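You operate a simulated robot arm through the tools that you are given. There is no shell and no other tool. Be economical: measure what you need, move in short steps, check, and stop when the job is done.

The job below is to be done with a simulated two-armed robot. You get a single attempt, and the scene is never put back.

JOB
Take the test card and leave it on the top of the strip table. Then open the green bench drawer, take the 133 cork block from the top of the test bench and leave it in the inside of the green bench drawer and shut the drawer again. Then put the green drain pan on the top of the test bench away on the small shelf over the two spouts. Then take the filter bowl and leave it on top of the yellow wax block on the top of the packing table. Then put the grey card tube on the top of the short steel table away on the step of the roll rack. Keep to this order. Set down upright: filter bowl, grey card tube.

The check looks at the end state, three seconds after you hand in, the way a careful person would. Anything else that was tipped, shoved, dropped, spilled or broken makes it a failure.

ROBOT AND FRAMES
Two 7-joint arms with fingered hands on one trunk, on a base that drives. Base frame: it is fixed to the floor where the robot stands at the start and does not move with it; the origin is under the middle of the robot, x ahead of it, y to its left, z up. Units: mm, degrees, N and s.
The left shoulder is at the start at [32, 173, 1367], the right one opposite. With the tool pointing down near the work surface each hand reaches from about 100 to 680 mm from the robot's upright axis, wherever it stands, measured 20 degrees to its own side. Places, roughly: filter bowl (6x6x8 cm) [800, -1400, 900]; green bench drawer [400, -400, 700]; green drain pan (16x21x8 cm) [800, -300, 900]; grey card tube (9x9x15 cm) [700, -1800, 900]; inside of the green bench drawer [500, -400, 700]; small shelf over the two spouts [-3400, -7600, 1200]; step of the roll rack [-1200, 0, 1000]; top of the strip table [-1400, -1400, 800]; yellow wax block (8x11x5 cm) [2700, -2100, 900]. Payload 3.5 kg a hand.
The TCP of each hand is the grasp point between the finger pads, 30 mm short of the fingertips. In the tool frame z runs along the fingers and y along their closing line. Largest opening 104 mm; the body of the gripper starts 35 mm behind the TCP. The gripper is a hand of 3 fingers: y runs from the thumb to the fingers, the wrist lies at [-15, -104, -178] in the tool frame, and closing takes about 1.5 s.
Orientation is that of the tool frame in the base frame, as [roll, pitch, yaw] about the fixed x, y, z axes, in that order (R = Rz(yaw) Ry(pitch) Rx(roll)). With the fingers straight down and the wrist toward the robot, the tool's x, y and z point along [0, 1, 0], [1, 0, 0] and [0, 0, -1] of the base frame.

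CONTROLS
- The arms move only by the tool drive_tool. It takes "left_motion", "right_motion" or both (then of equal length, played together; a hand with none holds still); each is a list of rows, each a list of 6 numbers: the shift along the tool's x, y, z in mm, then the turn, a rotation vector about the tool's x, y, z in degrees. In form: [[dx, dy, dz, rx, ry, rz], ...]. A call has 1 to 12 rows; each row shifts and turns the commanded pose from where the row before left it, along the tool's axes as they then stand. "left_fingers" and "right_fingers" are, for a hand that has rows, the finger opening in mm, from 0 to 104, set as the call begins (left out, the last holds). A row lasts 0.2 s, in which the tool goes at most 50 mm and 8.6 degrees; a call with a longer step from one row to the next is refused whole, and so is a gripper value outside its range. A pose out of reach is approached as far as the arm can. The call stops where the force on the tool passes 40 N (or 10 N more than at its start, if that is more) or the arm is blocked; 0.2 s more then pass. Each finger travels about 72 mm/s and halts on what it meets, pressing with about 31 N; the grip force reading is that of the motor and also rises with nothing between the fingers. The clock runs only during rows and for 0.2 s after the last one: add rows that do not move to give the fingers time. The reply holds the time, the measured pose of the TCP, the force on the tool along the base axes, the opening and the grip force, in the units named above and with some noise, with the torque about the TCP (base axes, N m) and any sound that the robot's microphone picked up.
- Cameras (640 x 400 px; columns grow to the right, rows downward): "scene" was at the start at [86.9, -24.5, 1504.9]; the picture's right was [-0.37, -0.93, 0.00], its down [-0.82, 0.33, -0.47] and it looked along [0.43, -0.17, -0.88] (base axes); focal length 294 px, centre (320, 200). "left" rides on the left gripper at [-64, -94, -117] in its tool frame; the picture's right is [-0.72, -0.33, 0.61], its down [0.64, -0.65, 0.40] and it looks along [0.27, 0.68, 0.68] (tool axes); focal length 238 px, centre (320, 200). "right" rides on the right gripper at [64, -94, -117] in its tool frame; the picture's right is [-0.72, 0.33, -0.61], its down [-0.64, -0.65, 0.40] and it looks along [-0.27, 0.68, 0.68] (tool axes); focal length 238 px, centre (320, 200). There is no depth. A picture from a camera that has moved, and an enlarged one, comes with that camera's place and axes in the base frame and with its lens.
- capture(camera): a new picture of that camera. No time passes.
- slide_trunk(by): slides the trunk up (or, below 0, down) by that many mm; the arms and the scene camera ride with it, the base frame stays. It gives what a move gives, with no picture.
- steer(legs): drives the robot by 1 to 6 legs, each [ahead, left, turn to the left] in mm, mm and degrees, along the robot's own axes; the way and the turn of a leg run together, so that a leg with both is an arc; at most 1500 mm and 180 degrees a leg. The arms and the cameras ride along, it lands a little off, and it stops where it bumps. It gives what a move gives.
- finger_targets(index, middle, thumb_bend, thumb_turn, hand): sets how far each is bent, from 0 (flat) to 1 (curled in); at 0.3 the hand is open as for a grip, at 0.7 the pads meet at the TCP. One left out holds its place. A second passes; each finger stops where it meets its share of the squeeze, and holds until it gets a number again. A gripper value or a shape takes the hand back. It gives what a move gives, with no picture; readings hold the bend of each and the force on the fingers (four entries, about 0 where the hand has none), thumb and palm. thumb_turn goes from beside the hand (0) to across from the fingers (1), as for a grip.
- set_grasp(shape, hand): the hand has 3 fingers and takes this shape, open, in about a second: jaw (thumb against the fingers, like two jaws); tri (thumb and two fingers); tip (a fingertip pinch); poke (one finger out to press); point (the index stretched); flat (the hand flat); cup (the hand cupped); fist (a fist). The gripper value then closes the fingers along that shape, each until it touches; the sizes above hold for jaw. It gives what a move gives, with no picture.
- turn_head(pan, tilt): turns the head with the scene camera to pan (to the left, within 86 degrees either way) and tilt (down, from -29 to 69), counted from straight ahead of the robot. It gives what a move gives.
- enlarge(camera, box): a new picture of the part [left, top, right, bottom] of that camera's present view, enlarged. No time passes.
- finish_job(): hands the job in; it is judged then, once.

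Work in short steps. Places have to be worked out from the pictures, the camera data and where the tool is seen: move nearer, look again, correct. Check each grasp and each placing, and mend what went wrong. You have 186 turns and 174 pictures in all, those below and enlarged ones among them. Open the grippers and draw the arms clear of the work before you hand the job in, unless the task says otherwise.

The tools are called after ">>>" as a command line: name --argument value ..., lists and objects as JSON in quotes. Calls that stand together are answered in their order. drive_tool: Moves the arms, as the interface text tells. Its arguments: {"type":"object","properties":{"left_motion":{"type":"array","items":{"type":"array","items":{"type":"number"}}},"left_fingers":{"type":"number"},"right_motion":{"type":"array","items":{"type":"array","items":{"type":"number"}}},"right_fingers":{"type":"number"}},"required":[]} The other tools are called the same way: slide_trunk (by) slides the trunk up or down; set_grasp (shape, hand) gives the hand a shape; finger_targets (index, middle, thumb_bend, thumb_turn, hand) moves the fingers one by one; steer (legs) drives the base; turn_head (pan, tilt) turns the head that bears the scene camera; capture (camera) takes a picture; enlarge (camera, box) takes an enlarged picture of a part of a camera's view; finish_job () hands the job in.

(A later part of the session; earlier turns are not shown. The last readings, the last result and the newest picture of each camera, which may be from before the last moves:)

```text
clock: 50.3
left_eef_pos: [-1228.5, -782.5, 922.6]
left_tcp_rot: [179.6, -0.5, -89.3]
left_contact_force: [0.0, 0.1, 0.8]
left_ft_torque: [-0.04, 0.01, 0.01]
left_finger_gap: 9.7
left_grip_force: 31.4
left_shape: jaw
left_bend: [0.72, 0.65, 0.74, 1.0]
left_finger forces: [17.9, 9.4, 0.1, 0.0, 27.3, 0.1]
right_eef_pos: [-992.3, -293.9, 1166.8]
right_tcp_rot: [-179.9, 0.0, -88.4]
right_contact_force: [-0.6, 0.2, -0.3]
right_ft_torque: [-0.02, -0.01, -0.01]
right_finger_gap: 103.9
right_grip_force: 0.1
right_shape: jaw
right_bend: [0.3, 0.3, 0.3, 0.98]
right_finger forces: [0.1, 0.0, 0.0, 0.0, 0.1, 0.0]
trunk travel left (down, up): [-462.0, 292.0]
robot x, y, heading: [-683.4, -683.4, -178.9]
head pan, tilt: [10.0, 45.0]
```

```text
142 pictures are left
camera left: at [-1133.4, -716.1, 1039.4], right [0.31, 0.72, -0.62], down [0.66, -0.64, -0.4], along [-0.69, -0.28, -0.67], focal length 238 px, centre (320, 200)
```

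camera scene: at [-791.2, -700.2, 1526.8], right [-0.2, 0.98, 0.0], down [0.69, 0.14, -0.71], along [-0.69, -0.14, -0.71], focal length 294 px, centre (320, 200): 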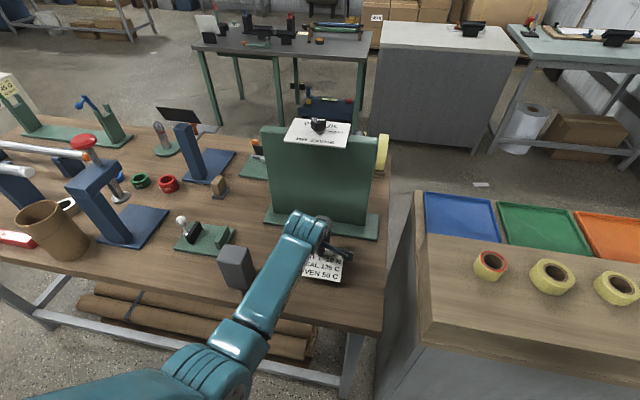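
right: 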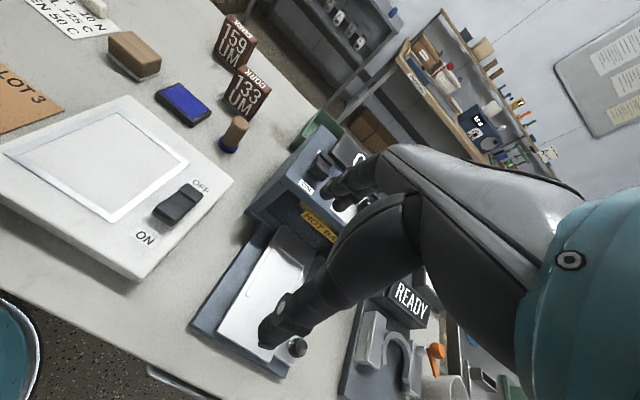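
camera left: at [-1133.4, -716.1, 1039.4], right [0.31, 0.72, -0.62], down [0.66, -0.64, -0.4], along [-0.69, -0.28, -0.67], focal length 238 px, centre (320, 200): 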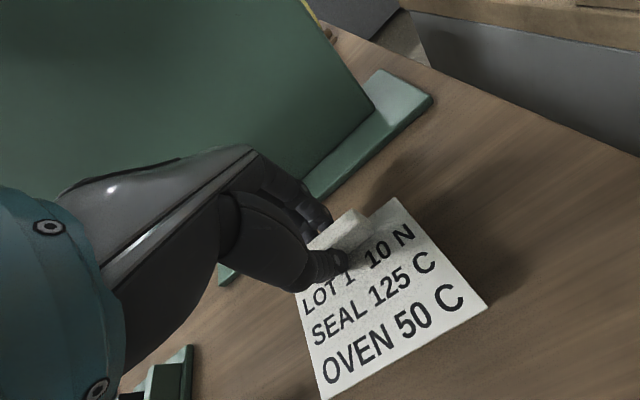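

Clear of the board. Descend further in small steps, watching the force.

>>> drive_tool --left_motion '[[0, 0, 10, 0, 0, 0], [0, 0, 10, 0, 0, 0], [0, 0, 8, 0, 0, 0], [0, 0, 4, 0, 0, 0]]'

>>> capture --camera "left"

```text
clock: 51.3
left_eef_pos: [-1222.1, -781.6, 885.8]
left_tcp_rot: [-179.9, -0.6, -89.5]
left_contact_force: [3.2, -0.3, 8.5]
left_ft_torque: [-0.02, -0.05, 0.02]
left_finger_gap: 10.1
left_grip_force: 31.0
left_shape: jaw
left_bend: [0.72, 0.65, 0.74, 1.0]
left_finger forces: [18.3, 9.5, 0.0, 0.0, 32.0, 0.0]
right_eef_pos: [-991.8, -294.5, 1167.8]
right_tcp_rot: [179.9, 0.0, -88.5]
right_contact_force: [0.2, 0.0, -0.1]
right_ft_torque: [-0.01, 0.05, 0.01]
right_finger_gap: 103.5
right_grip_force: 0.0
right_shape: jaw
right_bend: [0.3, 0.3, 0.3, 0.98]
right_finger forces: [0.1, 0.0, 0.0, 0.0, 0.1, 0.1]
trunk travel left (down, up): [-462.0, 292.0]
robot x, y, heading: [-688.9, -683.4, -178.4]
head pan, tilt: [10.0, 45.0]
```

```text
141 pictures are left
camera left: at [-1128.3, -716.0, 1002.8], right [0.32, 0.72, -0.62], down [0.66, -0.64, -0.4], along [-0.68, -0.28, -0.68], focal length 238 px, centre (320, 200)
```

left: 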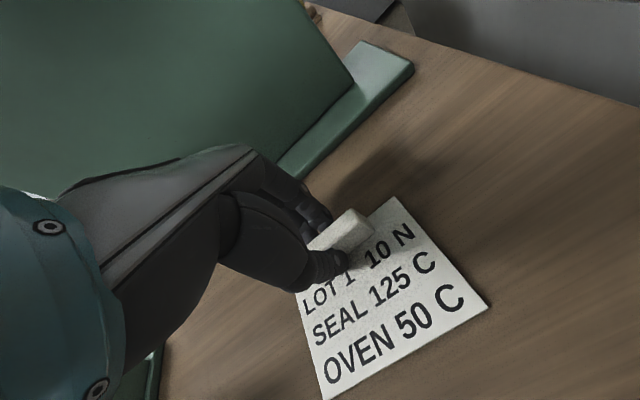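

Contact (8.5 N up, at z 886): the card rests on the table. Release and lift.

>>> drive_tool --left_motion '[[0, 0, -1, 0, 0, 0], [0, 0, 0, 0, 0, 0], [0, 0, 0, 0, 0, 0], [0, 0, 0, 0, 0, 0], [0, 0, 0, 0, 0, 0], [0, 0, -20, 0, 0, 0], [0, 0, -30, 0, 0, 0], [0, 0, -40, 0, 0, 0], [0, -40, -40, 0, 0, 0], [0, -45, -20, 0, 0, 0], [0, -45, 0, 0, 0, 0], [0, -45, 0, 0, 0, 0]]' --left_fingers 60

>>> capture --camera "scene"

```text
refused: row 9 steps farther than a row can; nothing moved
```

```text
140 pictures are left
camera scene: at [-789.6, -699.9, 1527.0], right [-0.2, 0.98, 0.0], down [0.69, 0.14, -0.71], along [-0.69, -0.14, -0.71], focal length 294 px, centre (320, 200)
```

scene: 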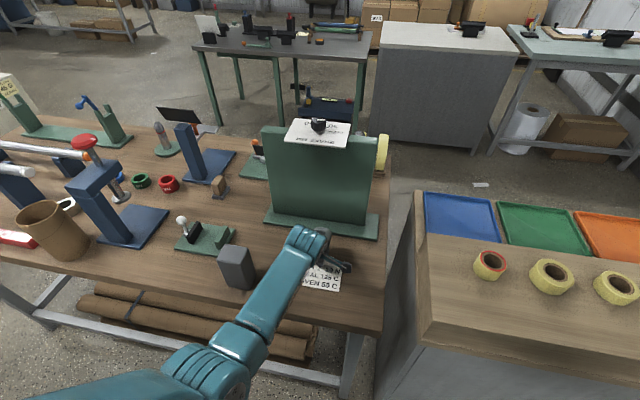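

One row was too long; I repeat with shorter rows.

>>> drive_tool --left_motion '[[0, 0, -1, 0, 0, 0], [0, 0, 0, 0, 0, 0], [0, 0, 0, 0, 0, 0], [0, 0, 0, 0, 0, 0], [0, 0, 0, 0, 0, 0], [0, 0, -20, 0, 0, 0], [0, 0, -40, 0, 0, 0], [0, 0, -45, 0, 0, 0], [0, -30, -30, 0, 0, 0], [0, -45, -15, 0, 0, 0], [0, -45, 0, 0, 0, 0], [0, -45, 0, 0, 0, 0]]' --left_fingers 60

>>> capture --camera "scene"

```text
clock: 53.6
left_eef_pos: [-1211.7, -817.6, 1125.5]
left_tcp_rot: [167.6, -4.4, -87.0]
left_contact_force: [-0.7, -0.5, 0.8]
left_ft_torque: [-0.02, -0.02, 0.0]
left_finger_gap: 59.5
left_grip_force: 0.1
left_shape: jaw
left_bend: [0.74, 0.41, 0.66, 1.0]
left_finger forces: [0.0, 0.0, 0.0, 0.0, 0.0, 0.0]
right_eef_pos: [-992.8, -294.6, 1167.1]
right_tcp_rot: [-179.8, -0.2, -88.4]
right_contact_force: [0.1, 0.2, -1.1]
right_ft_torque: [0.02, 0.0, -0.02]
right_finger_gap: 103.1
right_grip_force: 0.1
right_shape: jaw
right_bend: [0.3, 0.3, 0.3, 0.98]
right_finger forces: [0.0, 0.1, 0.1, 0.0, 0.0, 0.0]
trunk travel left (down, up): [-462.0, 292.0]
robot x, y, heading: [-685.3, -684.3, -178.4]
head pan, tilt: [10.0, 45.0]
stopped in row 11 (left hand): the arm was blocked; the commanded pose is now the measured one
```

```text
139 pictures are left
camera scene: at [-791.1, -700.3, 1526.7], right [-0.2, 0.98, 0.0], down [0.69, 0.14, -0.71], along [-0.69, -0.14, -0.71], focal length 294 px, centre (320, 200)
```

scene: 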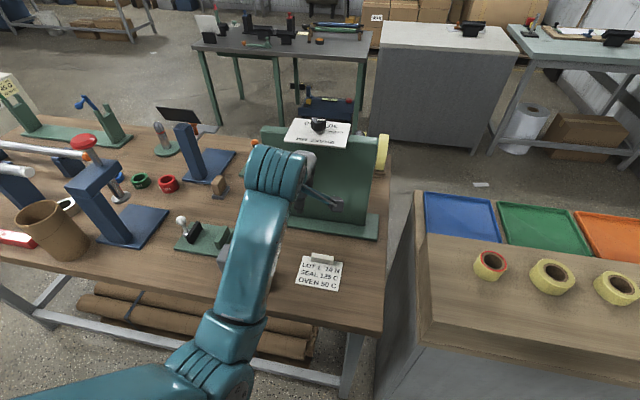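

The card is down. The arm stuck near a joint limit; I bring it down and back gently away from the table.

>>> drive_tool --left_motion '[[0, -20, 15, 0, 0, 0], [0, -30, 15, 3, 0, 0], [0, -35, 10, 4, -3, 0], [0, -40, 0, 4, -1, 0], [0, -40, 0, 2, 0, 0], [0, -40, 0, 0, 0, 0]]'

>>> capture --camera "scene"

```text
clock: 54.5
left_eef_pos: [-1180.3, -840.9, 1141.7]
left_tcp_rot: [164.6, -3.8, -85.8]
left_contact_force: [-0.3, 0.2, 0.7]
left_ft_torque: [0.01, 0.01, -0.01]
left_finger_gap: 59.6
left_grip_force: 0.1
left_shape: jaw
left_bend: [0.74, 0.41, 0.66, 1.0]
left_finger forces: [0.1, 0.0, 0.0, 0.1, 0.0, 0.0]
right_eef_pos: [-993.2, -294.8, 1167.6]
right_tcp_rot: [-179.9, -0.1, -88.6]
right_contact_force: [-0.4, -0.6, 0.0]
right_ft_torque: [0.01, 0.0, -0.02]
right_finger_gap: 103.7
right_grip_force: 0.1
right_shape: jaw
right_bend: [0.3, 0.3, 0.3, 0.98]
right_finger forces: [0.1, 0.0, 0.0, 0.1, 0.1, 0.1]
trunk travel left (down, up): [-462.0, 292.0]
robot x, y, heading: [-685.4, -681.4, -178.6]
head pan, tilt: [10.0, 45.0]
stopped in row 4 (left hand): the arm was blocked; the commanded pose is now the measured one
```

```text
138 pictures are left
camera scene: at [-790.9, -700.6, 1526.8], right [-0.2, 0.98, 0.0], down [0.69, 0.14, -0.71], along [-0.69, -0.14, -0.71], focal length 294 px, centre (320, 200)
```

scene: 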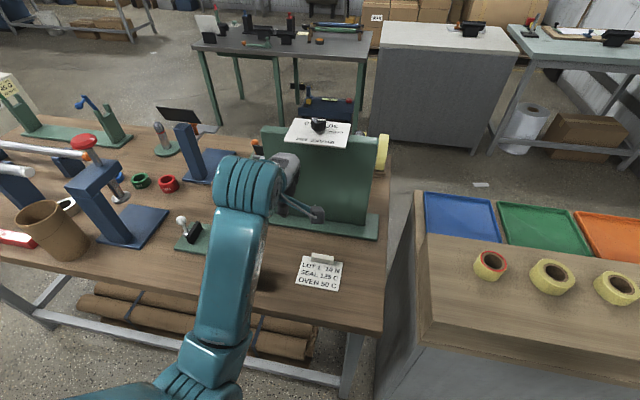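

The hand is clear above the table; I back the base away, then lower the hand to a comfortable pose.

>>> steer --legs '[[-330, 0, 0]]'

>>> drive_tool --left_motion '[[0, 0, 30, 0, 0, 0], [0, 0, 35, 4, 0, 0], [0, 0, 35, 4, 0, 0], [0, 0, 30, 4, -2, 0], [0, 0, 0, 3, -2, 0], [0, -30, 0, 0, 0, 0], [0, -30, 0, 0, 0, 0]]'

>>> capture --camera "scene"

```text
clock: 56.6
left_eef_pos: [-843.9, -834.8, 1142.2]
left_tcp_rot: [164.6, -3.9, -85.3]
left_contact_force: [0.9, -1.0, 0.5]
left_ft_torque: [0.01, 0.0, 0.0]
left_finger_gap: 59.8
left_grip_force: 0.1
left_shape: jaw
left_bend: [0.74, 0.41, 0.66, 1.0]
left_finger forces: [0.0, 0.0, 0.1, 0.1, 0.1, 0.0]
right_eef_pos: [-661.4, -287.6, 1167.0]
right_tcp_rot: [-180.0, 0.0, -88.0]
right_contact_force: [-0.8, 0.0, -0.1]
right_ft_torque: [0.0, 0.02, 0.02]
right_finger_gap: 103.7
right_grip_force: 0.0
right_shape: jaw
right_bend: [0.3, 0.3, 0.3, 0.98]
right_finger forces: [0.0, 0.0, 0.1, 0.0, 0.0, 0.0]
trunk travel left (down, up): [-462.0, 292.0]
robot x, y, heading: [-352.9, -673.8, -178.2]
head pan, tilt: [10.0, 45.0]
```

```text
clock: 58.2
left_eef_pos: [-822.1, -856.5, 1028.2]
left_tcp_rot: [177.9, -1.5, -84.7]
left_contact_force: [0.1, -0.1, -1.1]
left_ft_torque: [-0.02, 0.04, -0.03]
left_finger_gap: 60.0
left_grip_force: 0.1
left_shape: jaw
left_bend: [0.74, 0.41, 0.66, 1.0]
left_finger forces: [0.1, 0.1, 0.0, 0.0, 0.1, 0.0]
right_eef_pos: [-662.9, -287.6, 1167.3]
right_tcp_rot: [-179.9, -0.2, -88.0]
right_contact_force: [0.9, 1.0, 0.2]
right_ft_torque: [-0.02, -0.01, 0.01]
right_finger_gap: 103.9
right_grip_force: 0.1
right_shape: jaw
right_bend: [0.3, 0.3, 0.3, 0.98]
right_finger forces: [0.1, 0.1, 0.1, 0.0, 0.0, 0.0]
trunk travel left (down, up): [-462.0, 292.0]
robot x, y, heading: [-351.8, -671.1, -178.1]
head pan, tilt: [10.0, 45.0]
```

```text
137 pictures are left
camera scene: at [-456.9, -691.8, 1526.8], right [-0.21, 0.98, 0.0], down [0.69, 0.15, -0.71], along [-0.69, -0.15, -0.71], focal length 294 px, centre (320, 200)
```

scene: 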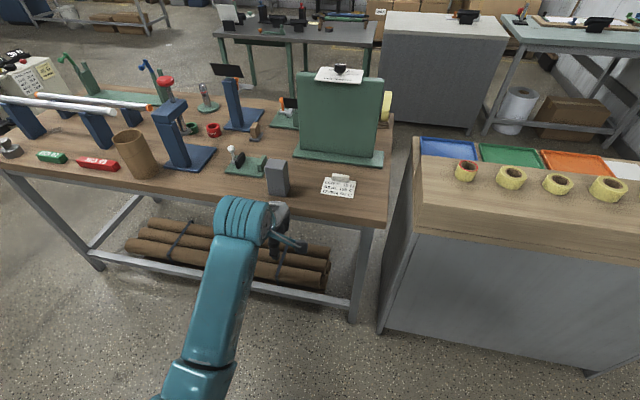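

Test card done. Now I turn to the bench to look for the green drawer front.

>>> steer --legs '[[0, 0, 178], [0, 350, 0]]'

>>> turn_head --pan 0 --tilt 45

>>> capture --camera "scene"

```text
clock: 67.9
left_eef_pos: [101.1, -139.4, 1016.1]
left_tcp_rot: [179.3, -2.1, 94.4]
left_contact_force: [-0.2, 0.4, 0.8]
left_ft_torque: [0.02, 0.0, 0.03]
left_finger_gap: 59.7
left_grip_force: 0.2
left_shape: jaw
left_bend: [0.74, 0.41, 0.66, 1.0]
left_finger forces: [0.1, 0.0, 0.1, 0.1, 0.1, 0.1]
right_eef_pos: [-53.3, -708.5, 1167.2]
right_tcp_rot: [-180.0, 0.0, 91.6]
right_contact_force: [-0.4, 0.5, 0.1]
right_ft_torque: [0.03, -0.01, 0.0]
right_finger_gap: 103.6
right_grip_force: 0.1
right_shape: jaw
right_bend: [0.3, 0.3, 0.3, 0.98]
right_finger forces: [0.0, 0.1, 0.0, 0.0, 0.0, 0.0]
trunk travel left (down, up): [-462.0, 292.0]
robot x, y, heading: [-362.8, -320.7, 1.5]
head pan, tilt: [10.0, 45.0]
```

```text
clock: 68.6
left_eef_pos: [101.7, -139.7, 1016.8]
left_tcp_rot: [179.3, -2.3, 94.5]
left_contact_force: [0.6, 0.3, 0.1]
left_ft_torque: [0.02, 0.02, -0.01]
left_finger_gap: 59.9
left_grip_force: 0.1
left_shape: jaw
left_bend: [0.74, 0.41, 0.66, 1.0]
left_finger forces: [0.0, 0.0, 0.1, 0.0, 0.0, 0.0]
right_eef_pos: [-54.9, -709.3, 1166.5]
right_tcp_rot: [-179.9, -0.1, 91.6]
right_contact_force: [-0.2, 0.5, 0.3]
right_ft_torque: [-0.06, 0.05, -0.01]
right_finger_gap: 103.7
right_grip_force: 0.1
right_shape: jaw
right_bend: [0.3, 0.3, 0.3, 0.98]
right_finger forces: [0.0, 0.0, 0.0, 0.0, 0.0, 0.1]
trunk travel left (down, up): [-462.0, 292.0]
robot x, y, heading: [-363.8, -321.6, 1.4]
head pan, tilt: [0.0, 45.0]
```

```text
136 pictures are left
camera scene: at [-253.2, -318.6, 1526.8], right [0.03, -1.0, 0.0], down [-0.71, -0.02, -0.71], along [0.71, 0.02, -0.71], focal length 294 px, centre (320, 200)
```

scene: 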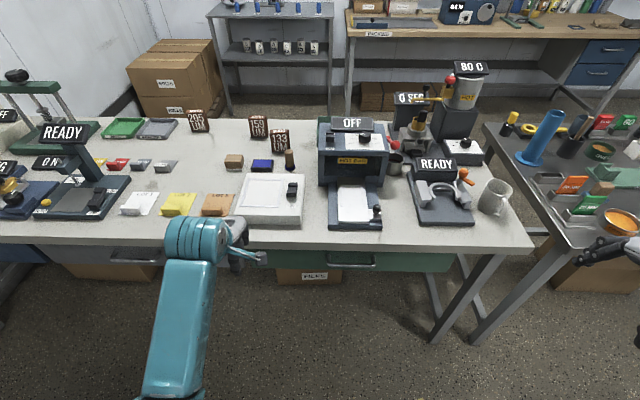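

>>> enlarge --camera "scene" --box '[220, 110, 540, 310]'

```text
2.00 times, centred on (380, 210) of scene
camera zoom: at [-253.2, -318.6, 1526.8], right [0.03, -1.0, 0.0], down [-0.71, -0.02, -0.71], along [0.71, 0.02, -0.71], focal length 587 px, centre (200, 180)
```

zoom: 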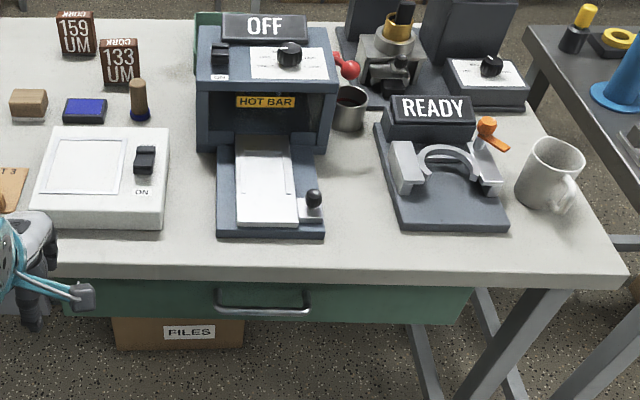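

The green drawer spans y≈-90…-720 with its bar handle around (235, -400, ~735). I'll lower the trunk a bit and bring the right hand to forward-pointing at handle height.

>>> slide_trunk --by -150

>>> drive_tool --right_motion '[[0, 0, 45, 0, 0, 0], [0, 0, 45, 0, 0, 0], [0, 0, 45, 0, 0, 0], [0, 0, 45, 0, 0, 0], [0, 0, 45, 0, 0, 0], [0, 0, 20, 0, 0, 0]]' --left_motion '[[0, 0, -30, 0, 0, 0], [0, 0, -30, 0, 0, 0], [0, 0, -30, 0, 0, 0], [0, 0, -30, 0, 0, 0], [0, 0, -15, 0, 0, 0], [0, 0, 0, 0, 0, 0]]'

>>> drive_tool --right_motion '[[0, 0, 0, -8, 0, 0], [0, 0, 0, -8, 0, 0], [0, 0, 0, -8, 0, 0], [0, 0, 0, -8, 0, 0], [0, 0, 0, -8, 0, 0], [0, 0, 0, -8, 0, 0], [0, 0, 0, -8, 0, 0], [0, 0, 0, -8, 0, 0], [0, 0, 0, -8, 0, 0], [0, 0, 0, -8, 0, 0], [0, 0, 0, -5, 0, 0]]'

>>> capture --camera "scene"

>>> capture --camera "right"

```text
clock: 70.3
left_eef_pos: [103.1, -134.1, 869.7]
left_tcp_rot: [178.7, -3.1, 94.5]
left_contact_force: [-0.7, -0.2, 0.3]
left_ft_torque: [0.02, 0.01, -0.05]
left_finger_gap: 59.7
left_grip_force: 0.0
left_shape: jaw
left_bend: [0.74, 0.41, 0.66, 1.0]
left_finger forces: [0.0, 0.1, 0.0, 0.0, 0.0, 0.0]
right_eef_pos: [-41.6, -709.8, 996.3]
right_tcp_rot: [-175.5, -0.3, 91.7]
right_contact_force: [-0.5, 0.9, -0.4]
right_ft_torque: [0.01, -0.07, 0.02]
right_finger_gap: 103.8
right_grip_force: 0.1
right_shape: jaw
right_bend: [0.3, 0.3, 0.3, 0.98]
right_finger forces: [0.0, 0.0, 0.1, 0.1, 0.0, 0.1]
trunk travel left (down, up): [-312.0, 442.0]
robot x, y, heading: [-360.9, -317.8, 1.7]
head pan, tilt: [0.0, 45.0]
```

```text
clock: 71.7
left_eef_pos: [100.6, -144.3, 1001.0]
left_tcp_rot: [179.3, -2.1, 94.5]
left_contact_force: [0.0, -0.1, -0.1]
left_ft_torque: [0.03, 0.02, 0.0]
left_finger_gap: 59.9
left_grip_force: 0.1
left_shape: jaw
left_bend: [0.74, 0.41, 0.66, 1.0]
left_finger forces: [0.0, 0.0, 0.0, 0.0, 0.0, 0.0]
right_eef_pos: [-61.0, -710.2, 752.2]
right_tcp_rot: [-175.6, -0.1, 91.6]
right_contact_force: [-0.3, 0.2, -0.4]
right_ft_torque: [-0.02, 0.0, 0.01]
right_finger_gap: 103.7
right_grip_force: 0.0
right_shape: jaw
right_bend: [0.3, 0.3, 0.3, 0.98]
right_finger forces: [0.0, 0.0, 0.0, 0.1, 0.1, 0.1]
trunk travel left (down, up): [-312.0, 442.0]
robot x, y, heading: [-359.7, -321.7, 1.5]
head pan, tilt: [0.0, 45.0]
```

```text
clock: 74.1
left_eef_pos: [100.1, -144.9, 1000.9]
left_tcp_rot: [179.2, -2.1, 94.4]
left_contact_force: [-0.4, -0.1, -0.6]
left_ft_torque: [-0.02, 0.0, -0.03]
left_finger_gap: 59.8
left_grip_force: 0.0
left_shape: jaw
left_bend: [0.74, 0.41, 0.66, 1.0]
left_finger forces: [0.0, 0.1, 0.0, 0.0, 0.0, 0.1]
right_eef_pos: [-61.6, -708.8, 752.2]
right_tcp_rot: [99.5, -0.3, 91.8]
right_contact_force: [0.1, -0.3, -0.3]
right_ft_torque: [0.02, -0.01, 0.02]
right_finger_gap: 103.6
right_grip_force: 0.0
right_shape: jaw
right_bend: [0.3, 0.3, 0.3, 0.98]
right_finger forces: [0.1, 0.1, 0.1, 0.0, 0.0, 0.0]
trunk travel left (down, up): [-312.0, 442.0]
robot x, y, heading: [-364.0, -320.6, 1.4]
head pan, tilt: [0.0, 45.0]
```

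```text
134 pictures are left
camera scene: at [-214.2, -317.5, 1375.3], right [0.03, -1.0, 0.0], down [-0.71, -0.02, -0.71], along [0.71, 0.02, -0.71], focal length 294 px, centre (320, 200)
```

scene: 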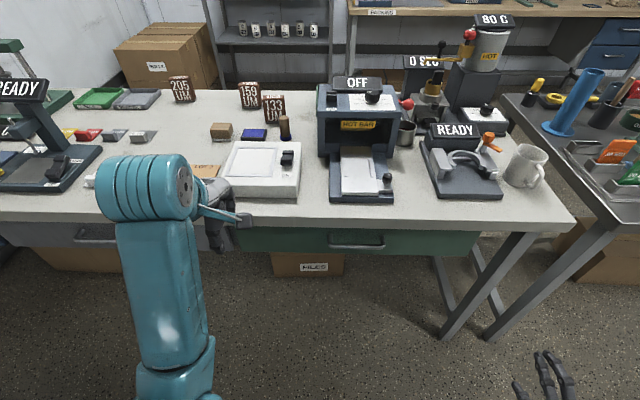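

```text
133 pictures are left
camera right: at [-195.4, -647.0, 680.7], right [-0.53, -0.74, 0.42], down [0.31, -0.63, -0.71], along [0.79, -0.25, 0.56], focal length 238 px, centre (320, 200)
```

right: 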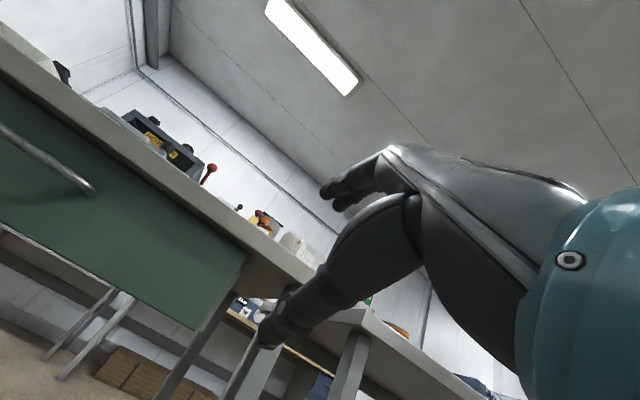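

Handle triangulates to about (250, -400, 738). I bring the right hand inward, and drive to stand in front of it.

>>> drive_tool --right_motion '[[47, 0, 0, -5, 0, 0], [47, 0, 0, 0, 0, 0], [47, 0, 0, 0, 0, 0], [47, 0, 0, 0, 0, 0]]'

>>> steer --legs '[[0, 120, -1.5], [190, 0, 0]]'

>>> turn_head --pan -20 --tilt 60

>>> capture --camera "scene"

>>> capture --camera "right"

```text
clock: 75.1
left_eef_pos: [99.3, -142.5, 999.8]
left_tcp_rot: [179.4, -2.0, 94.4]
left_contact_force: [0.6, -0.2, 0.2]
left_ft_torque: [0.0, 0.0, -0.01]
left_finger_gap: 59.5
left_grip_force: 0.0
left_shape: jaw
left_bend: [0.74, 0.41, 0.66, 1.0]
left_finger forces: [0.0, 0.0, 0.0, 0.1, 0.0, 0.0]
right_eef_pos: [-64.3, -518.1, 753.4]
right_tcp_rot: [94.5, -0.2, 91.7]
right_contact_force: [-0.5, -0.5, -0.7]
right_ft_torque: [-0.01, -0.01, 0.02]
right_finger_gap: 103.7
right_grip_force: 0.0
right_shape: jaw
right_bend: [0.3, 0.3, 0.3, 0.98]
right_finger forces: [0.0, 0.1, 0.0, 0.0, 0.0, 0.0]
trunk travel left (down, up): [-312.0, 442.0]
robot x, y, heading: [-361.4, -319.8, 1.6]
head pan, tilt: [0.0, 45.0]
```

```text
clock: 77.5
left_eef_pos: [292.7, -35.4, 1000.9]
left_tcp_rot: [179.3, -2.2, 92.9]
left_contact_force: [0.4, 0.6, -0.2]
left_ft_torque: [0.01, 0.01, 0.0]
left_finger_gap: 59.8
left_grip_force: 0.1
left_shape: jaw
left_bend: [0.74, 0.41, 0.66, 1.0]
left_finger forces: [0.1, 0.1, 0.0, 0.1, 0.0, 0.0]
right_eef_pos: [118.4, -403.2, 752.9]
right_tcp_rot: [94.7, -0.3, 90.2]
right_contact_force: [1.1, 0.7, 0.2]
right_ft_torque: [0.03, 0.01, 0.01]
right_finger_gap: 103.9
right_grip_force: 0.1
right_shape: jaw
right_bend: [0.3, 0.3, 0.3, 0.98]
right_finger forces: [0.0, 0.0, 0.1, 0.0, 0.0, 0.1]
trunk travel left (down, up): [-312.0, 442.0]
robot x, y, heading: [-171.9, -200.0, 0.0]
head pan, tilt: [0.0, 45.0]
```

```text
clock: 78.4
left_eef_pos: [294.3, -35.1, 1000.7]
left_tcp_rot: [179.2, -2.1, 93.0]
left_contact_force: [0.0, -0.9, -0.6]
left_ft_torque: [-0.01, -0.02, 0.0]
left_finger_gap: 59.9
left_grip_force: 0.1
left_shape: jaw
left_bend: [0.74, 0.41, 0.66, 1.0]
left_finger forces: [0.2, 0.1, 0.0, 0.0, 0.0, 0.1]
right_eef_pos: [117.2, -404.5, 752.8]
right_tcp_rot: [94.5, -0.3, 90.1]
right_contact_force: [0.4, -0.6, 0.3]
right_ft_torque: [0.01, -0.02, 0.01]
right_finger_gap: 103.7
right_grip_force: 0.1
right_shape: jaw
right_bend: [0.3, 0.3, 0.3, 0.98]
right_finger forces: [0.1, 0.0, 0.0, 0.0, 0.1, 0.0]
trunk travel left (down, up): [-312.0, 442.0]
robot x, y, heading: [-176.8, -199.9, -0.1]
head pan, tilt: [-20.0, 60.0]
```

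```text
132 pictures are left
camera scene: at [-45.1, -222.3, 1355.9], right [-0.34, -0.94, 0.0], down [-0.81, 0.3, -0.5], along [0.47, -0.17, -0.87], focal length 294 px, centre (320, 200)
```

scene: 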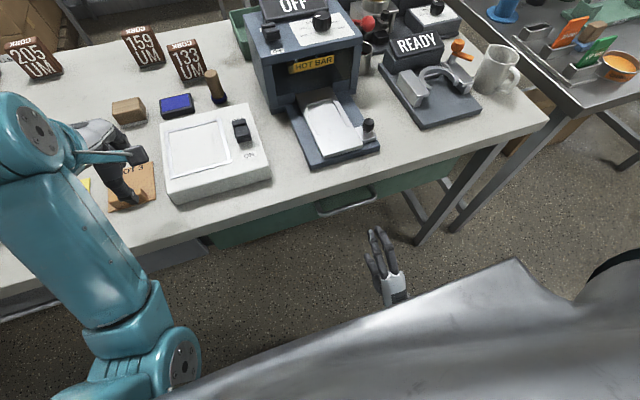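

```text
131 pictures are left
camera right: at [-7.5, -339.0, 670.3], right [-0.58, -0.72, 0.37], down [0.35, -0.64, -0.69], along [0.73, -0.27, 0.63], focal length 238 px, centre (320, 200)
```

right: 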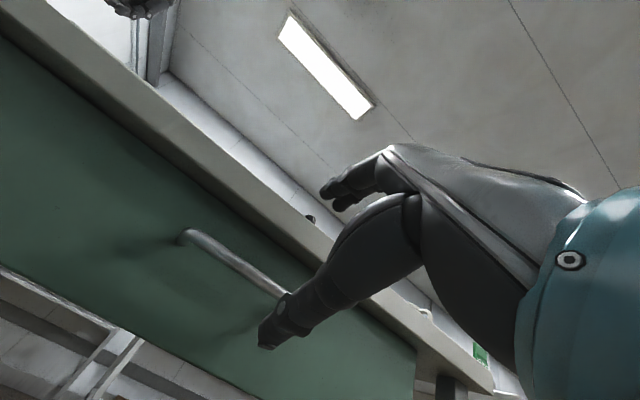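

TCP is at the right lateral position. I narrow the opening to 60 and advance toward the bar.

>>> drive_tool --right_motion '[[0, 0, 20, 0, 0, 0], [0, 0, 20, 0, 0, 0], [0, 0, 20, 0, 0, 0], [0, 0, 20, 0, 0, 0], [0, 0, 10, 0, 0, 0]]' --right_fingers 60

>>> enlarge --camera "scene" --box '[260, 150, 460, 275]'

>>> capture --camera "right"

```text
clock: 79.6
left_eef_pos: [291.5, -33.7, 1001.2]
left_tcp_rot: [179.3, -2.1, 92.9]
left_contact_force: [-0.4, -0.8, -0.1]
left_ft_torque: [0.0, -0.01, 0.05]
left_finger_gap: 59.7
left_grip_force: 0.1
left_shape: jaw
left_bend: [0.74, 0.41, 0.66, 1.0]
left_finger forces: [0.1, 0.0, 0.0, 0.1, 0.1, 0.0]
right_eef_pos: [208.0, -403.6, 747.4]
right_tcp_rot: [94.5, -0.3, 90.3]
right_contact_force: [-0.3, -0.1, -0.2]
right_ft_torque: [-0.02, 0.04, 0.01]
right_finger_gap: 60.4
right_grip_force: 0.1
right_shape: jaw
right_bend: [0.74, 0.41, 0.66, 1.0]
right_finger forces: [0.1, 0.1, 0.1, 0.1, 0.0, 0.0]
trunk travel left (down, up): [-312.0, 442.0]
robot x, y, heading: [-174.1, -199.7, -0.0]
head pan, tilt: [-20.0, 60.0]
```

```text
3.20 times, centred on (360, 212) of scene
camera zoom: at [-45.1, -222.4, 1355.8], right [-0.34, -0.94, 0.0], down [-0.81, 0.3, -0.5], along [0.47, -0.17, -0.87], focal length 940 px, centre (192, 160)
```

zoom: 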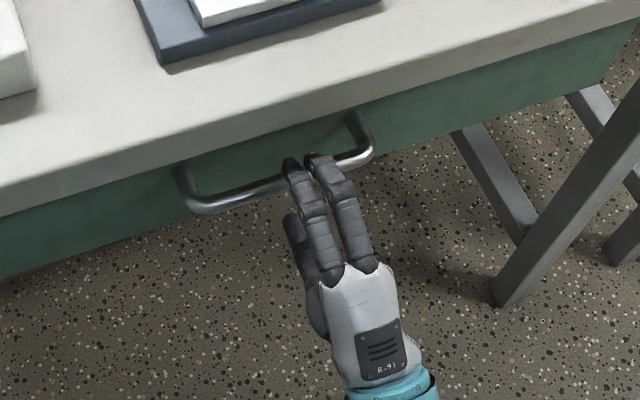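

```text
129 pictures are left
camera right: at [82.9, -337.7, 664.0], right [-0.58, -0.72, 0.37], down [0.35, -0.64, -0.69], along [0.73, -0.27, 0.63], focal length 238 px, centre (320, 200)
```

right: 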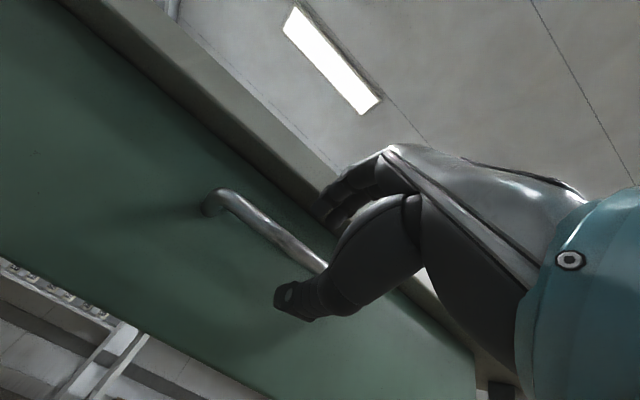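

The bar is between thumb and fingers near the tips. Advance 20 more and close.

>>> drive_tool --right_motion '[[0, 0, 10, 0, 0, 0], [0, 0, 10, 0, 0, 0]]'

>>> drive_tool --right_motion '[[0, 0, 0, 0, 0, 0], [0, 0, 0, 0, 0, 0], [0, 0, 0, 0, 0, 0], [0, 0, 0, 0, 0, 0], [0, 0, 0, 0, 0, 0], [0, 0, 0, 0, 0, 0], [0, 0, 0, 0, 0, 0]]' --right_fingers 0

>>> enlarge --camera "scene" --box '[260, 150, 460, 275]'

```text
clock: 80.2
left_eef_pos: [292.6, -35.4, 1000.1]
left_tcp_rot: [179.3, -2.0, 92.8]
left_contact_force: [0.1, 0.8, 0.2]
left_ft_torque: [-0.02, 0.0, -0.05]
left_finger_gap: 59.7
left_grip_force: 0.1
left_shape: jaw
left_bend: [0.74, 0.41, 0.66, 1.0]
left_finger forces: [0.1, 0.0, 0.0, 0.1, 0.1, 0.1]
right_eef_pos: [227.6, -403.9, 745.5]
right_tcp_rot: [94.6, -0.2, 90.1]
right_contact_force: [-0.2, 0.3, -0.2]
right_ft_torque: [0.01, 0.0, -0.03]
right_finger_gap: 60.5
right_grip_force: 0.1
right_shape: jaw
right_bend: [0.74, 0.41, 0.66, 1.0]
right_finger forces: [0.1, 0.0, 0.1, 0.0, 0.1, 0.0]
trunk travel left (down, up): [-312.0, 442.0]
robot x, y, heading: [-173.7, -197.0, 0.1]
head pan, tilt: [-20.0, 60.0]
```

```text
clock: 81.8
left_eef_pos: [293.6, -34.4, 1001.0]
left_tcp_rot: [179.3, -2.1, 92.8]
left_contact_force: [0.5, -0.5, 0.0]
left_ft_torque: [0.04, -0.04, 0.02]
left_finger_gap: 59.5
left_grip_force: 0.0
left_shape: jaw
left_bend: [0.74, 0.41, 0.66, 1.0]
left_finger forces: [0.1, 0.1, 0.1, 0.0, 0.0, 0.0]
right_eef_pos: [229.1, -402.5, 745.7]
right_tcp_rot: [94.5, -0.2, 90.1]
right_contact_force: [3.8, 0.0, -3.6]
right_ft_torque: [0.05, 0.06, 0.02]
right_finger_gap: 8.0
right_grip_force: 30.8
right_shape: jaw
right_bend: [0.72, 0.67, 0.74, 1.0]
right_finger forces: [15.0, 6.5, 0.1, 0.0, 25.3, 0.0]
trunk travel left (down, up): [-312.0, 442.0]
robot x, y, heading: [-171.7, -199.2, 0.1]
head pan, tilt: [-20.0, 60.0]
```

```text
3.20 times, centred on (360, 212) of scene
camera zoom: at [-44.7, -222.4, 1355.8], right [-0.34, -0.94, 0.0], down [-0.81, 0.3, -0.5], along [0.47, -0.17, -0.87], focal length 940 px, centre (192, 160)
```

zoom: 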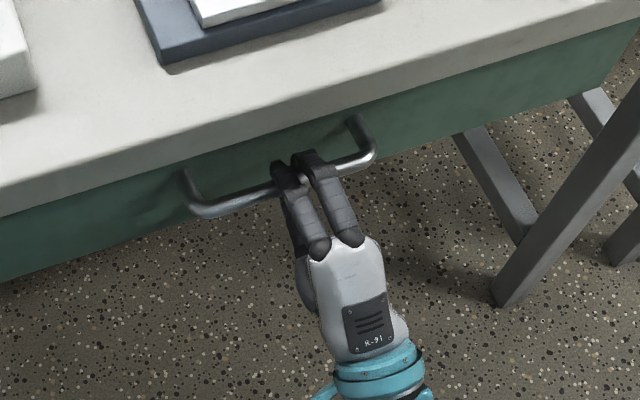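

Handle gripped. I pull the drawer out a first 60 mm.

>>> drive_tool --right_motion '[[0, -0.8, -10, 0, 0, 0], [0, -1.2, -15, 0, 0, 0], [0, -1.2, -15, 0, 0, 0], [0, -1.6, -20, 0, 0, 0], [0, 0, 0, 0, 0, 0]]'

>>> capture --camera "scene"

```text
clock: 83.0
left_eef_pos: [291.7, -34.8, 1000.4]
left_tcp_rot: [179.3, -2.1, 93.0]
left_contact_force: [-0.6, 0.5, -0.2]
left_ft_torque: [-0.05, 0.0, 0.0]
left_finger_gap: 59.6
left_grip_force: 0.1
left_shape: jaw
left_bend: [0.74, 0.41, 0.66, 1.0]
left_finger forces: [0.0, 0.0, 0.1, 0.1, 0.0, 0.0]
right_eef_pos: [166.0, -404.5, 744.0]
right_tcp_rot: [94.5, -0.2, 90.1]
right_contact_force: [-0.4, -0.2, -1.8]
right_ft_torque: [0.01, -0.02, 0.04]
right_finger_gap: 7.4
right_grip_force: 30.5
right_shape: jaw
right_bend: [0.72, 0.72, 0.77, 1.0]
right_finger forces: [0.0, 0.1, 0.0, 0.0, 1.7, 0.1]
trunk travel left (down, up): [-312.0, 442.0]
robot x, y, heading: [-170.9, -197.3, 0.2]
head pan, tilt: [-20.0, 60.0]
```

```text
127 pictures are left
camera scene: at [-45.5, -222.4, 1355.9], right [-0.34, -0.94, 0.0], down [-0.81, 0.3, -0.5], along [0.47, -0.17, -0.87], focal length 294 px, centre (320, 200)
```

scene: 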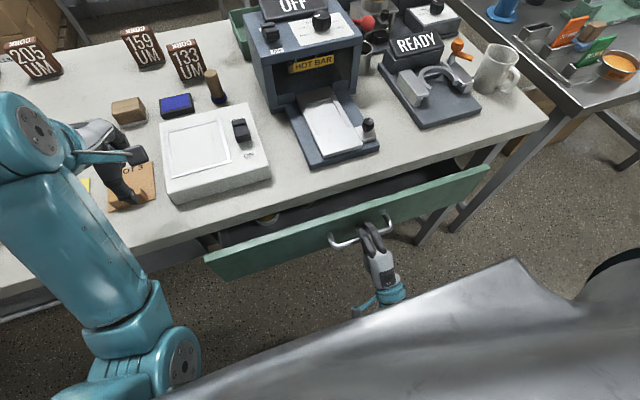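

Drawer is open about 70 mm. I release, withdraw the right hand and lift it clear above bench height.

>>> drive_tool --right_motion '[[0, 0, 0, 0, 0, 0], [0, 0, 0, 0, 0, 0], [0, 0, 0, 0, 0, 0], [0, 0, 0, 0, 0, 0], [0, 0, -20, 0, 0, 0], [0, 0, -30, 0, 0, 0], [0, 0, -30, 0, 0, 0]]' --right_fingers 70

>>> drive_tool --right_motion '[[0, 45, 0, 0, 0, 0], [0, 45, 0, 0, 0, 0], [0, 45, 0, 0, 0, 0], [0, 45, 0, 0, 0, 0], [0, 45, 0, 0, 0, 0], [0, 45, 0, 0, 0, 0], [0, 45, 0, 0, 0, 0]]'

>>> capture --camera "scene"

```text
clock: 84.6
left_eef_pos: [291.8, -35.4, 1001.0]
left_tcp_rot: [179.3, -2.0, 92.9]
left_contact_force: [-0.1, -1.0, 0.7]
left_ft_torque: [0.02, -0.01, 0.0]
left_finger_gap: 59.7
left_grip_force: 0.1
left_shape: jaw
left_bend: [0.74, 0.41, 0.66, 1.0]
left_finger forces: [0.0, 0.1, 0.0, 0.1, 0.1, 0.0]
right_eef_pos: [86.2, -404.8, 750.9]
right_tcp_rot: [94.5, -0.2, 90.2]
right_contact_force: [-0.3, -0.1, 0.9]
right_ft_torque: [0.03, 0.02, 0.04]
right_finger_gap: 69.5
right_grip_force: 0.2
right_shape: jaw
right_bend: [0.28, 0.38, 0.6, 1.0]
right_finger forces: [0.1, 0.0, 0.0, 0.0, 0.1, 0.0]
trunk travel left (down, up): [-312.0, 442.0]
robot x, y, heading: [-176.5, -196.9, 0.0]
head pan, tilt: [-20.0, 60.0]
```

```text
clock: 86.2
left_eef_pos: [292.1, -35.3, 1001.9]
left_tcp_rot: [179.3, -2.1, 92.9]
left_contact_force: [0.3, 0.4, 0.2]
left_ft_torque: [0.0, 0.0, 0.0]
left_finger_gap: 59.7
left_grip_force: 0.0
left_shape: jaw
left_bend: [0.74, 0.41, 0.66, 1.0]
left_finger forces: [0.0, 0.1, 0.0, 0.0, 0.0, 0.0]
right_eef_pos: [111.5, -404.9, 1064.9]
right_tcp_rot: [94.6, -0.3, 90.3]
right_contact_force: [-0.8, 0.7, -0.1]
right_ft_torque: [0.0, 0.02, 0.05]
right_finger_gap: 69.8
right_grip_force: 0.1
right_shape: jaw
right_bend: [0.28, 0.38, 0.6, 1.0]
right_finger forces: [0.0, 0.0, 0.0, 0.0, 0.0, 0.0]
trunk travel left (down, up): [-312.0, 442.0]
robot x, y, heading: [-171.2, -198.0, -0.3]
head pan, tilt: [-20.0, 60.0]
```

```text
126 pictures are left
camera scene: at [-45.3, -222.3, 1355.9], right [-0.34, -0.94, 0.0], down [-0.81, 0.3, -0.5], along [0.47, -0.17, -0.87], focal length 294 px, centre (320, 200)
```

scene: 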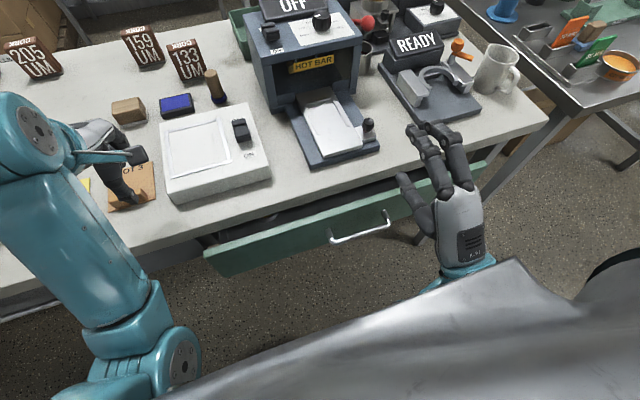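

Now I drive forward to reach the cork with the left hand (drawer front stays clear of the body).

>>> steer --legs '[[185, -50, 0]]'

>>> capture --camera "left"

>>> capture --camera "scene"

```text
clock: 87.7
left_eef_pos: [473.2, -87.6, 1000.8]
left_tcp_rot: [179.3, -2.2, 92.8]
left_contact_force: [1.0, 0.4, 0.1]
left_ft_torque: [-0.01, 0.04, -0.01]
left_finger_gap: 59.7
left_grip_force: 0.1
left_shape: jaw
left_bend: [0.74, 0.41, 0.66, 1.0]
left_finger forces: [0.0, 0.0, 0.1, 0.0, 0.1, 0.0]
right_eef_pos: [291.4, -457.1, 1065.0]
right_tcp_rot: [94.6, -0.3, 90.0]
right_contact_force: [0.0, -0.1, -0.5]
right_ft_torque: [0.02, 0.0, -0.01]
right_finger_gap: 69.8
right_grip_force: 0.0
right_shape: jaw
right_bend: [0.28, 0.38, 0.6, 1.0]
right_finger forces: [0.0, 0.1, 0.0, 0.0, 0.0, 0.0]
trunk travel left (down, up): [-312.0, 442.0]
robot x, y, heading: [6.7, -248.0, -0.5]
head pan, tilt: [-20.0, 60.0]
```

```text
125 pictures are left
camera left: at [381.2, -159.5, 1114.9], right [-0.28, -0.71, -0.64], down [-0.68, 0.62, -0.39], along [0.68, 0.33, -0.66], focal length 238 px, centre (320, 200)
```

left: 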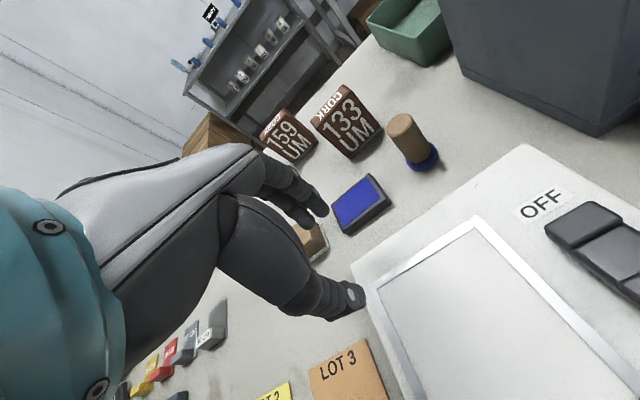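

```text
124 pictures are left
camera scene: at [135.7, -274.1, 1355.8], right [-0.34, -0.94, 0.0], down [-0.81, 0.3, -0.5], along [0.47, -0.17, -0.87], focal length 294 px, centre (320, 200)
```

scene: 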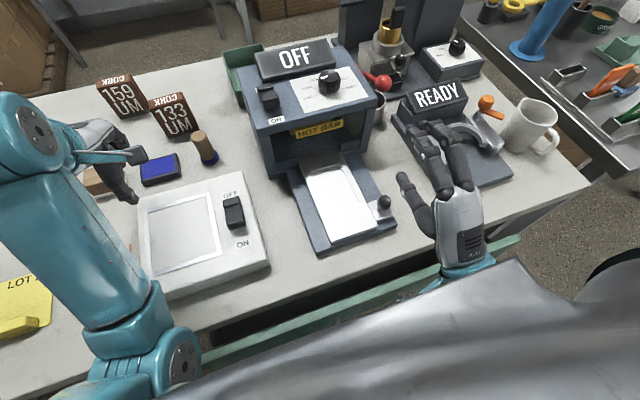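

>>> enlarge --camera "left" --box '[250, 60, 458, 190]'

>>> enlarge --camera "scene" --box '[80, 50, 288, 180]'

```text
3.08 times, centred on (354, 125) of left
camera zoom: at [381.2, -159.5, 1114.9], right [-0.28, -0.71, -0.64], down [-0.68, 0.62, -0.39], along [0.68, 0.33, -0.66], focal length 733 px, centre (215, 431)
```

zoom: 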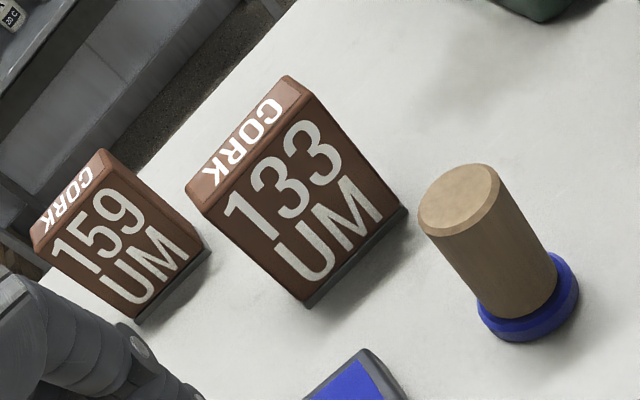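

```text
3.08 times, centred on (184, 115) of scene
camera zoom: at [135.7, -274.1, 1355.8], right [-0.34, -0.94, 0.0], down [-0.81, 0.3, -0.5], along [0.47, -0.17, -0.87], focal length 904 px, centre (738, 462)
```

zoom: 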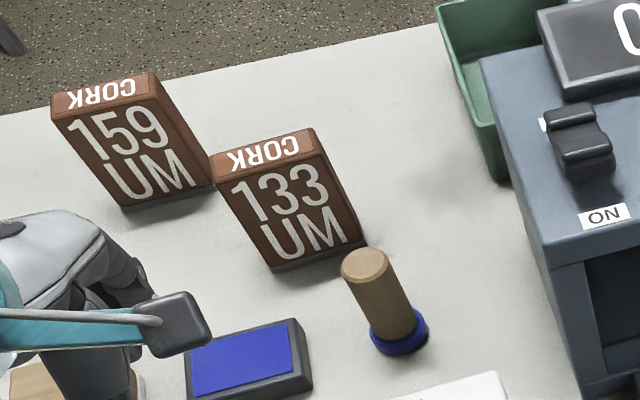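

Cork 133: x 680–706, y -175…-106, top z≈935. I move the left hand above it with the fingers straddling its thickness.

>>> steer --legs '[[35, 0, 0.5]]'

>>> drive_tool --left_motion '[[-10, 30, 0, 0, -2.2, 2.8], [-10, 36, 0, 0, 0, 0], [-10, 36, 0, 0, 0, 0], [-10, 36, 0, 0, 0, 0], [-5, 36, 0, 0, 0, 0], [0, 0, 0, 0, 0, 0]]' --left_fingers 75

>>> capture --camera "left"

>>> capture --camera "scene"

```text
clock: 88.6
left_eef_pos: [507.5, -83.2, 999.6]
left_tcp_rot: [179.3, -2.1, 93.3]
left_contact_force: [-0.1, 0.0, -0.5]
left_ft_torque: [0.03, 0.04, 0.0]
left_finger_gap: 59.6
left_grip_force: 0.1
left_shape: jaw
left_bend: [0.74, 0.41, 0.66, 1.0]
left_finger forces: [0.0, 0.0, 0.0, 0.1, 0.1, 0.1]
right_eef_pos: [330.8, -453.9, 1064.6]
right_tcp_rot: [94.6, -0.3, 90.7]
right_contact_force: [0.1, -0.5, -0.2]
right_ft_torque: [0.0, 0.0, 0.01]
right_finger_gap: 70.2
right_grip_force: 0.0
right_shape: jaw
right_bend: [0.28, 0.38, 0.6, 1.0]
right_finger forces: [0.0, 0.1, 0.0, 0.0, 0.0, 0.0]
trunk travel left (down, up): [-312.0, 442.0]
robot x, y, heading: [39.0, -250.4, 0.2]
head pan, tilt: [-20.0, 60.0]
```

```text
clock: 90.0
left_eef_pos: [680.6, -125.1, 1004.3]
left_tcp_rot: [179.3, 0.1, 90.5]
left_contact_force: [-0.1, -1.0, -0.1]
left_ft_torque: [0.01, 0.01, 0.01]
left_finger_gap: 74.5
left_grip_force: 0.0
left_shape: jaw
left_bend: [0.27, 0.37, 0.57, 0.99]
left_finger forces: [0.1, 0.1, 0.0, 0.1, 0.1, 0.0]
right_eef_pos: [329.1, -454.5, 1064.9]
right_tcp_rot: [94.5, -0.3, 90.5]
right_contact_force: [-0.1, -0.8, 0.9]
right_ft_torque: [0.0, 0.03, -0.06]
right_finger_gap: 69.7
right_grip_force: 0.1
right_shape: jaw
right_bend: [0.28, 0.38, 0.6, 1.0]
right_finger forces: [0.0, 0.0, 0.0, 0.1, 0.0, 0.0]
trunk travel left (down, up): [-312.0, 442.0]
robot x, y, heading: [43.4, -248.3, 0.3]
head pan, tilt: [-20.0, 60.0]
```

```text
121 pictures are left
camera left: at [586.4, -189.0, 1121.3], right [-0.31, -0.72, -0.62], down [-0.65, 0.63, -0.41], along [0.69, 0.27, -0.67], focal length 238 px, centre (320, 200)
```

left: 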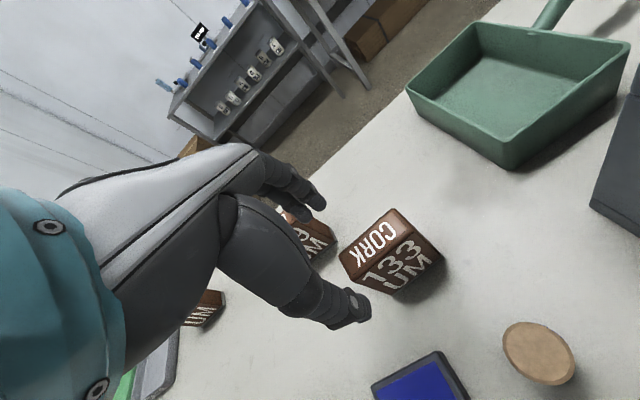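

```text
120 pictures are left
camera scene: at [170.1, -272.7, 1355.9], right [-0.34, -0.94, 0.0], down [-0.82, 0.29, -0.5], along [0.47, -0.17, -0.87], focal length 294 px, centre (320, 200)
```

scene: 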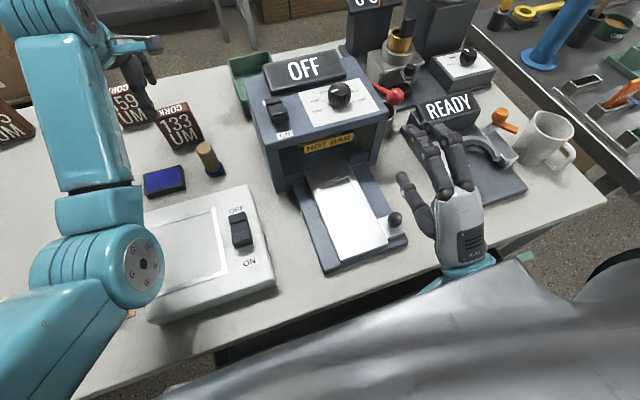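

Cork top centre at (692,-147); the 159 cork is near behind, so I narrow the opening to 52, align, then descend.

>>> drive_tool --left_motion '[[-12, 8, 0, 0, 0, 0], [-12, 4, 0, 0, 0, 0], [0, 0, 0, 0, 0, 0]]' --left_fingers 52

>>> capture --camera "left"

```text
clock: 90.8
left_eef_pos: [693.2, -147.9, 1003.9]
left_tcp_rot: [179.2, 0.1, 90.5]
left_contact_force: [-0.1, 0.0, 0.6]
left_ft_torque: [-0.01, 0.0, -0.01]
left_finger_gap: 52.3
left_grip_force: 0.0
left_shape: jaw
left_bend: [0.74, 0.44, 0.69, 1.0]
left_finger forces: [0.0, 0.1, 0.0, 0.0, 0.0, 0.1]
right_eef_pos: [327.8, -455.9, 1065.7]
right_tcp_rot: [94.5, -0.3, 90.5]
right_contact_force: [0.7, 0.3, -0.3]
right_ft_torque: [0.01, 0.01, -0.02]
right_finger_gap: 69.8
right_grip_force: 0.2
right_shape: jaw
right_bend: [0.28, 0.38, 0.6, 1.0]
right_finger forces: [0.0, 0.0, 0.1, 0.1, 0.0, 0.1]
trunk travel left (down, up): [-312.0, 442.0]
robot x, y, heading: [40.7, -252.4, 0.4]
head pan, tilt: [-20.0, 60.0]
```

```text
119 pictures are left
camera left: at [598.0, -212.3, 1120.5], right [-0.31, -0.72, -0.62], down [-0.65, 0.63, -0.41], along [0.69, 0.27, -0.67], focal length 238 px, centre (320, 200)
```

left: 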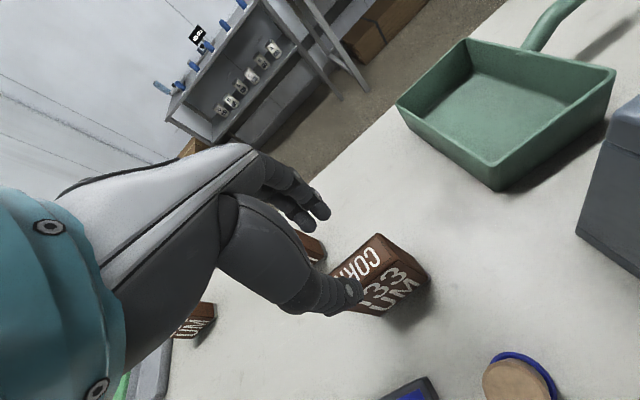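

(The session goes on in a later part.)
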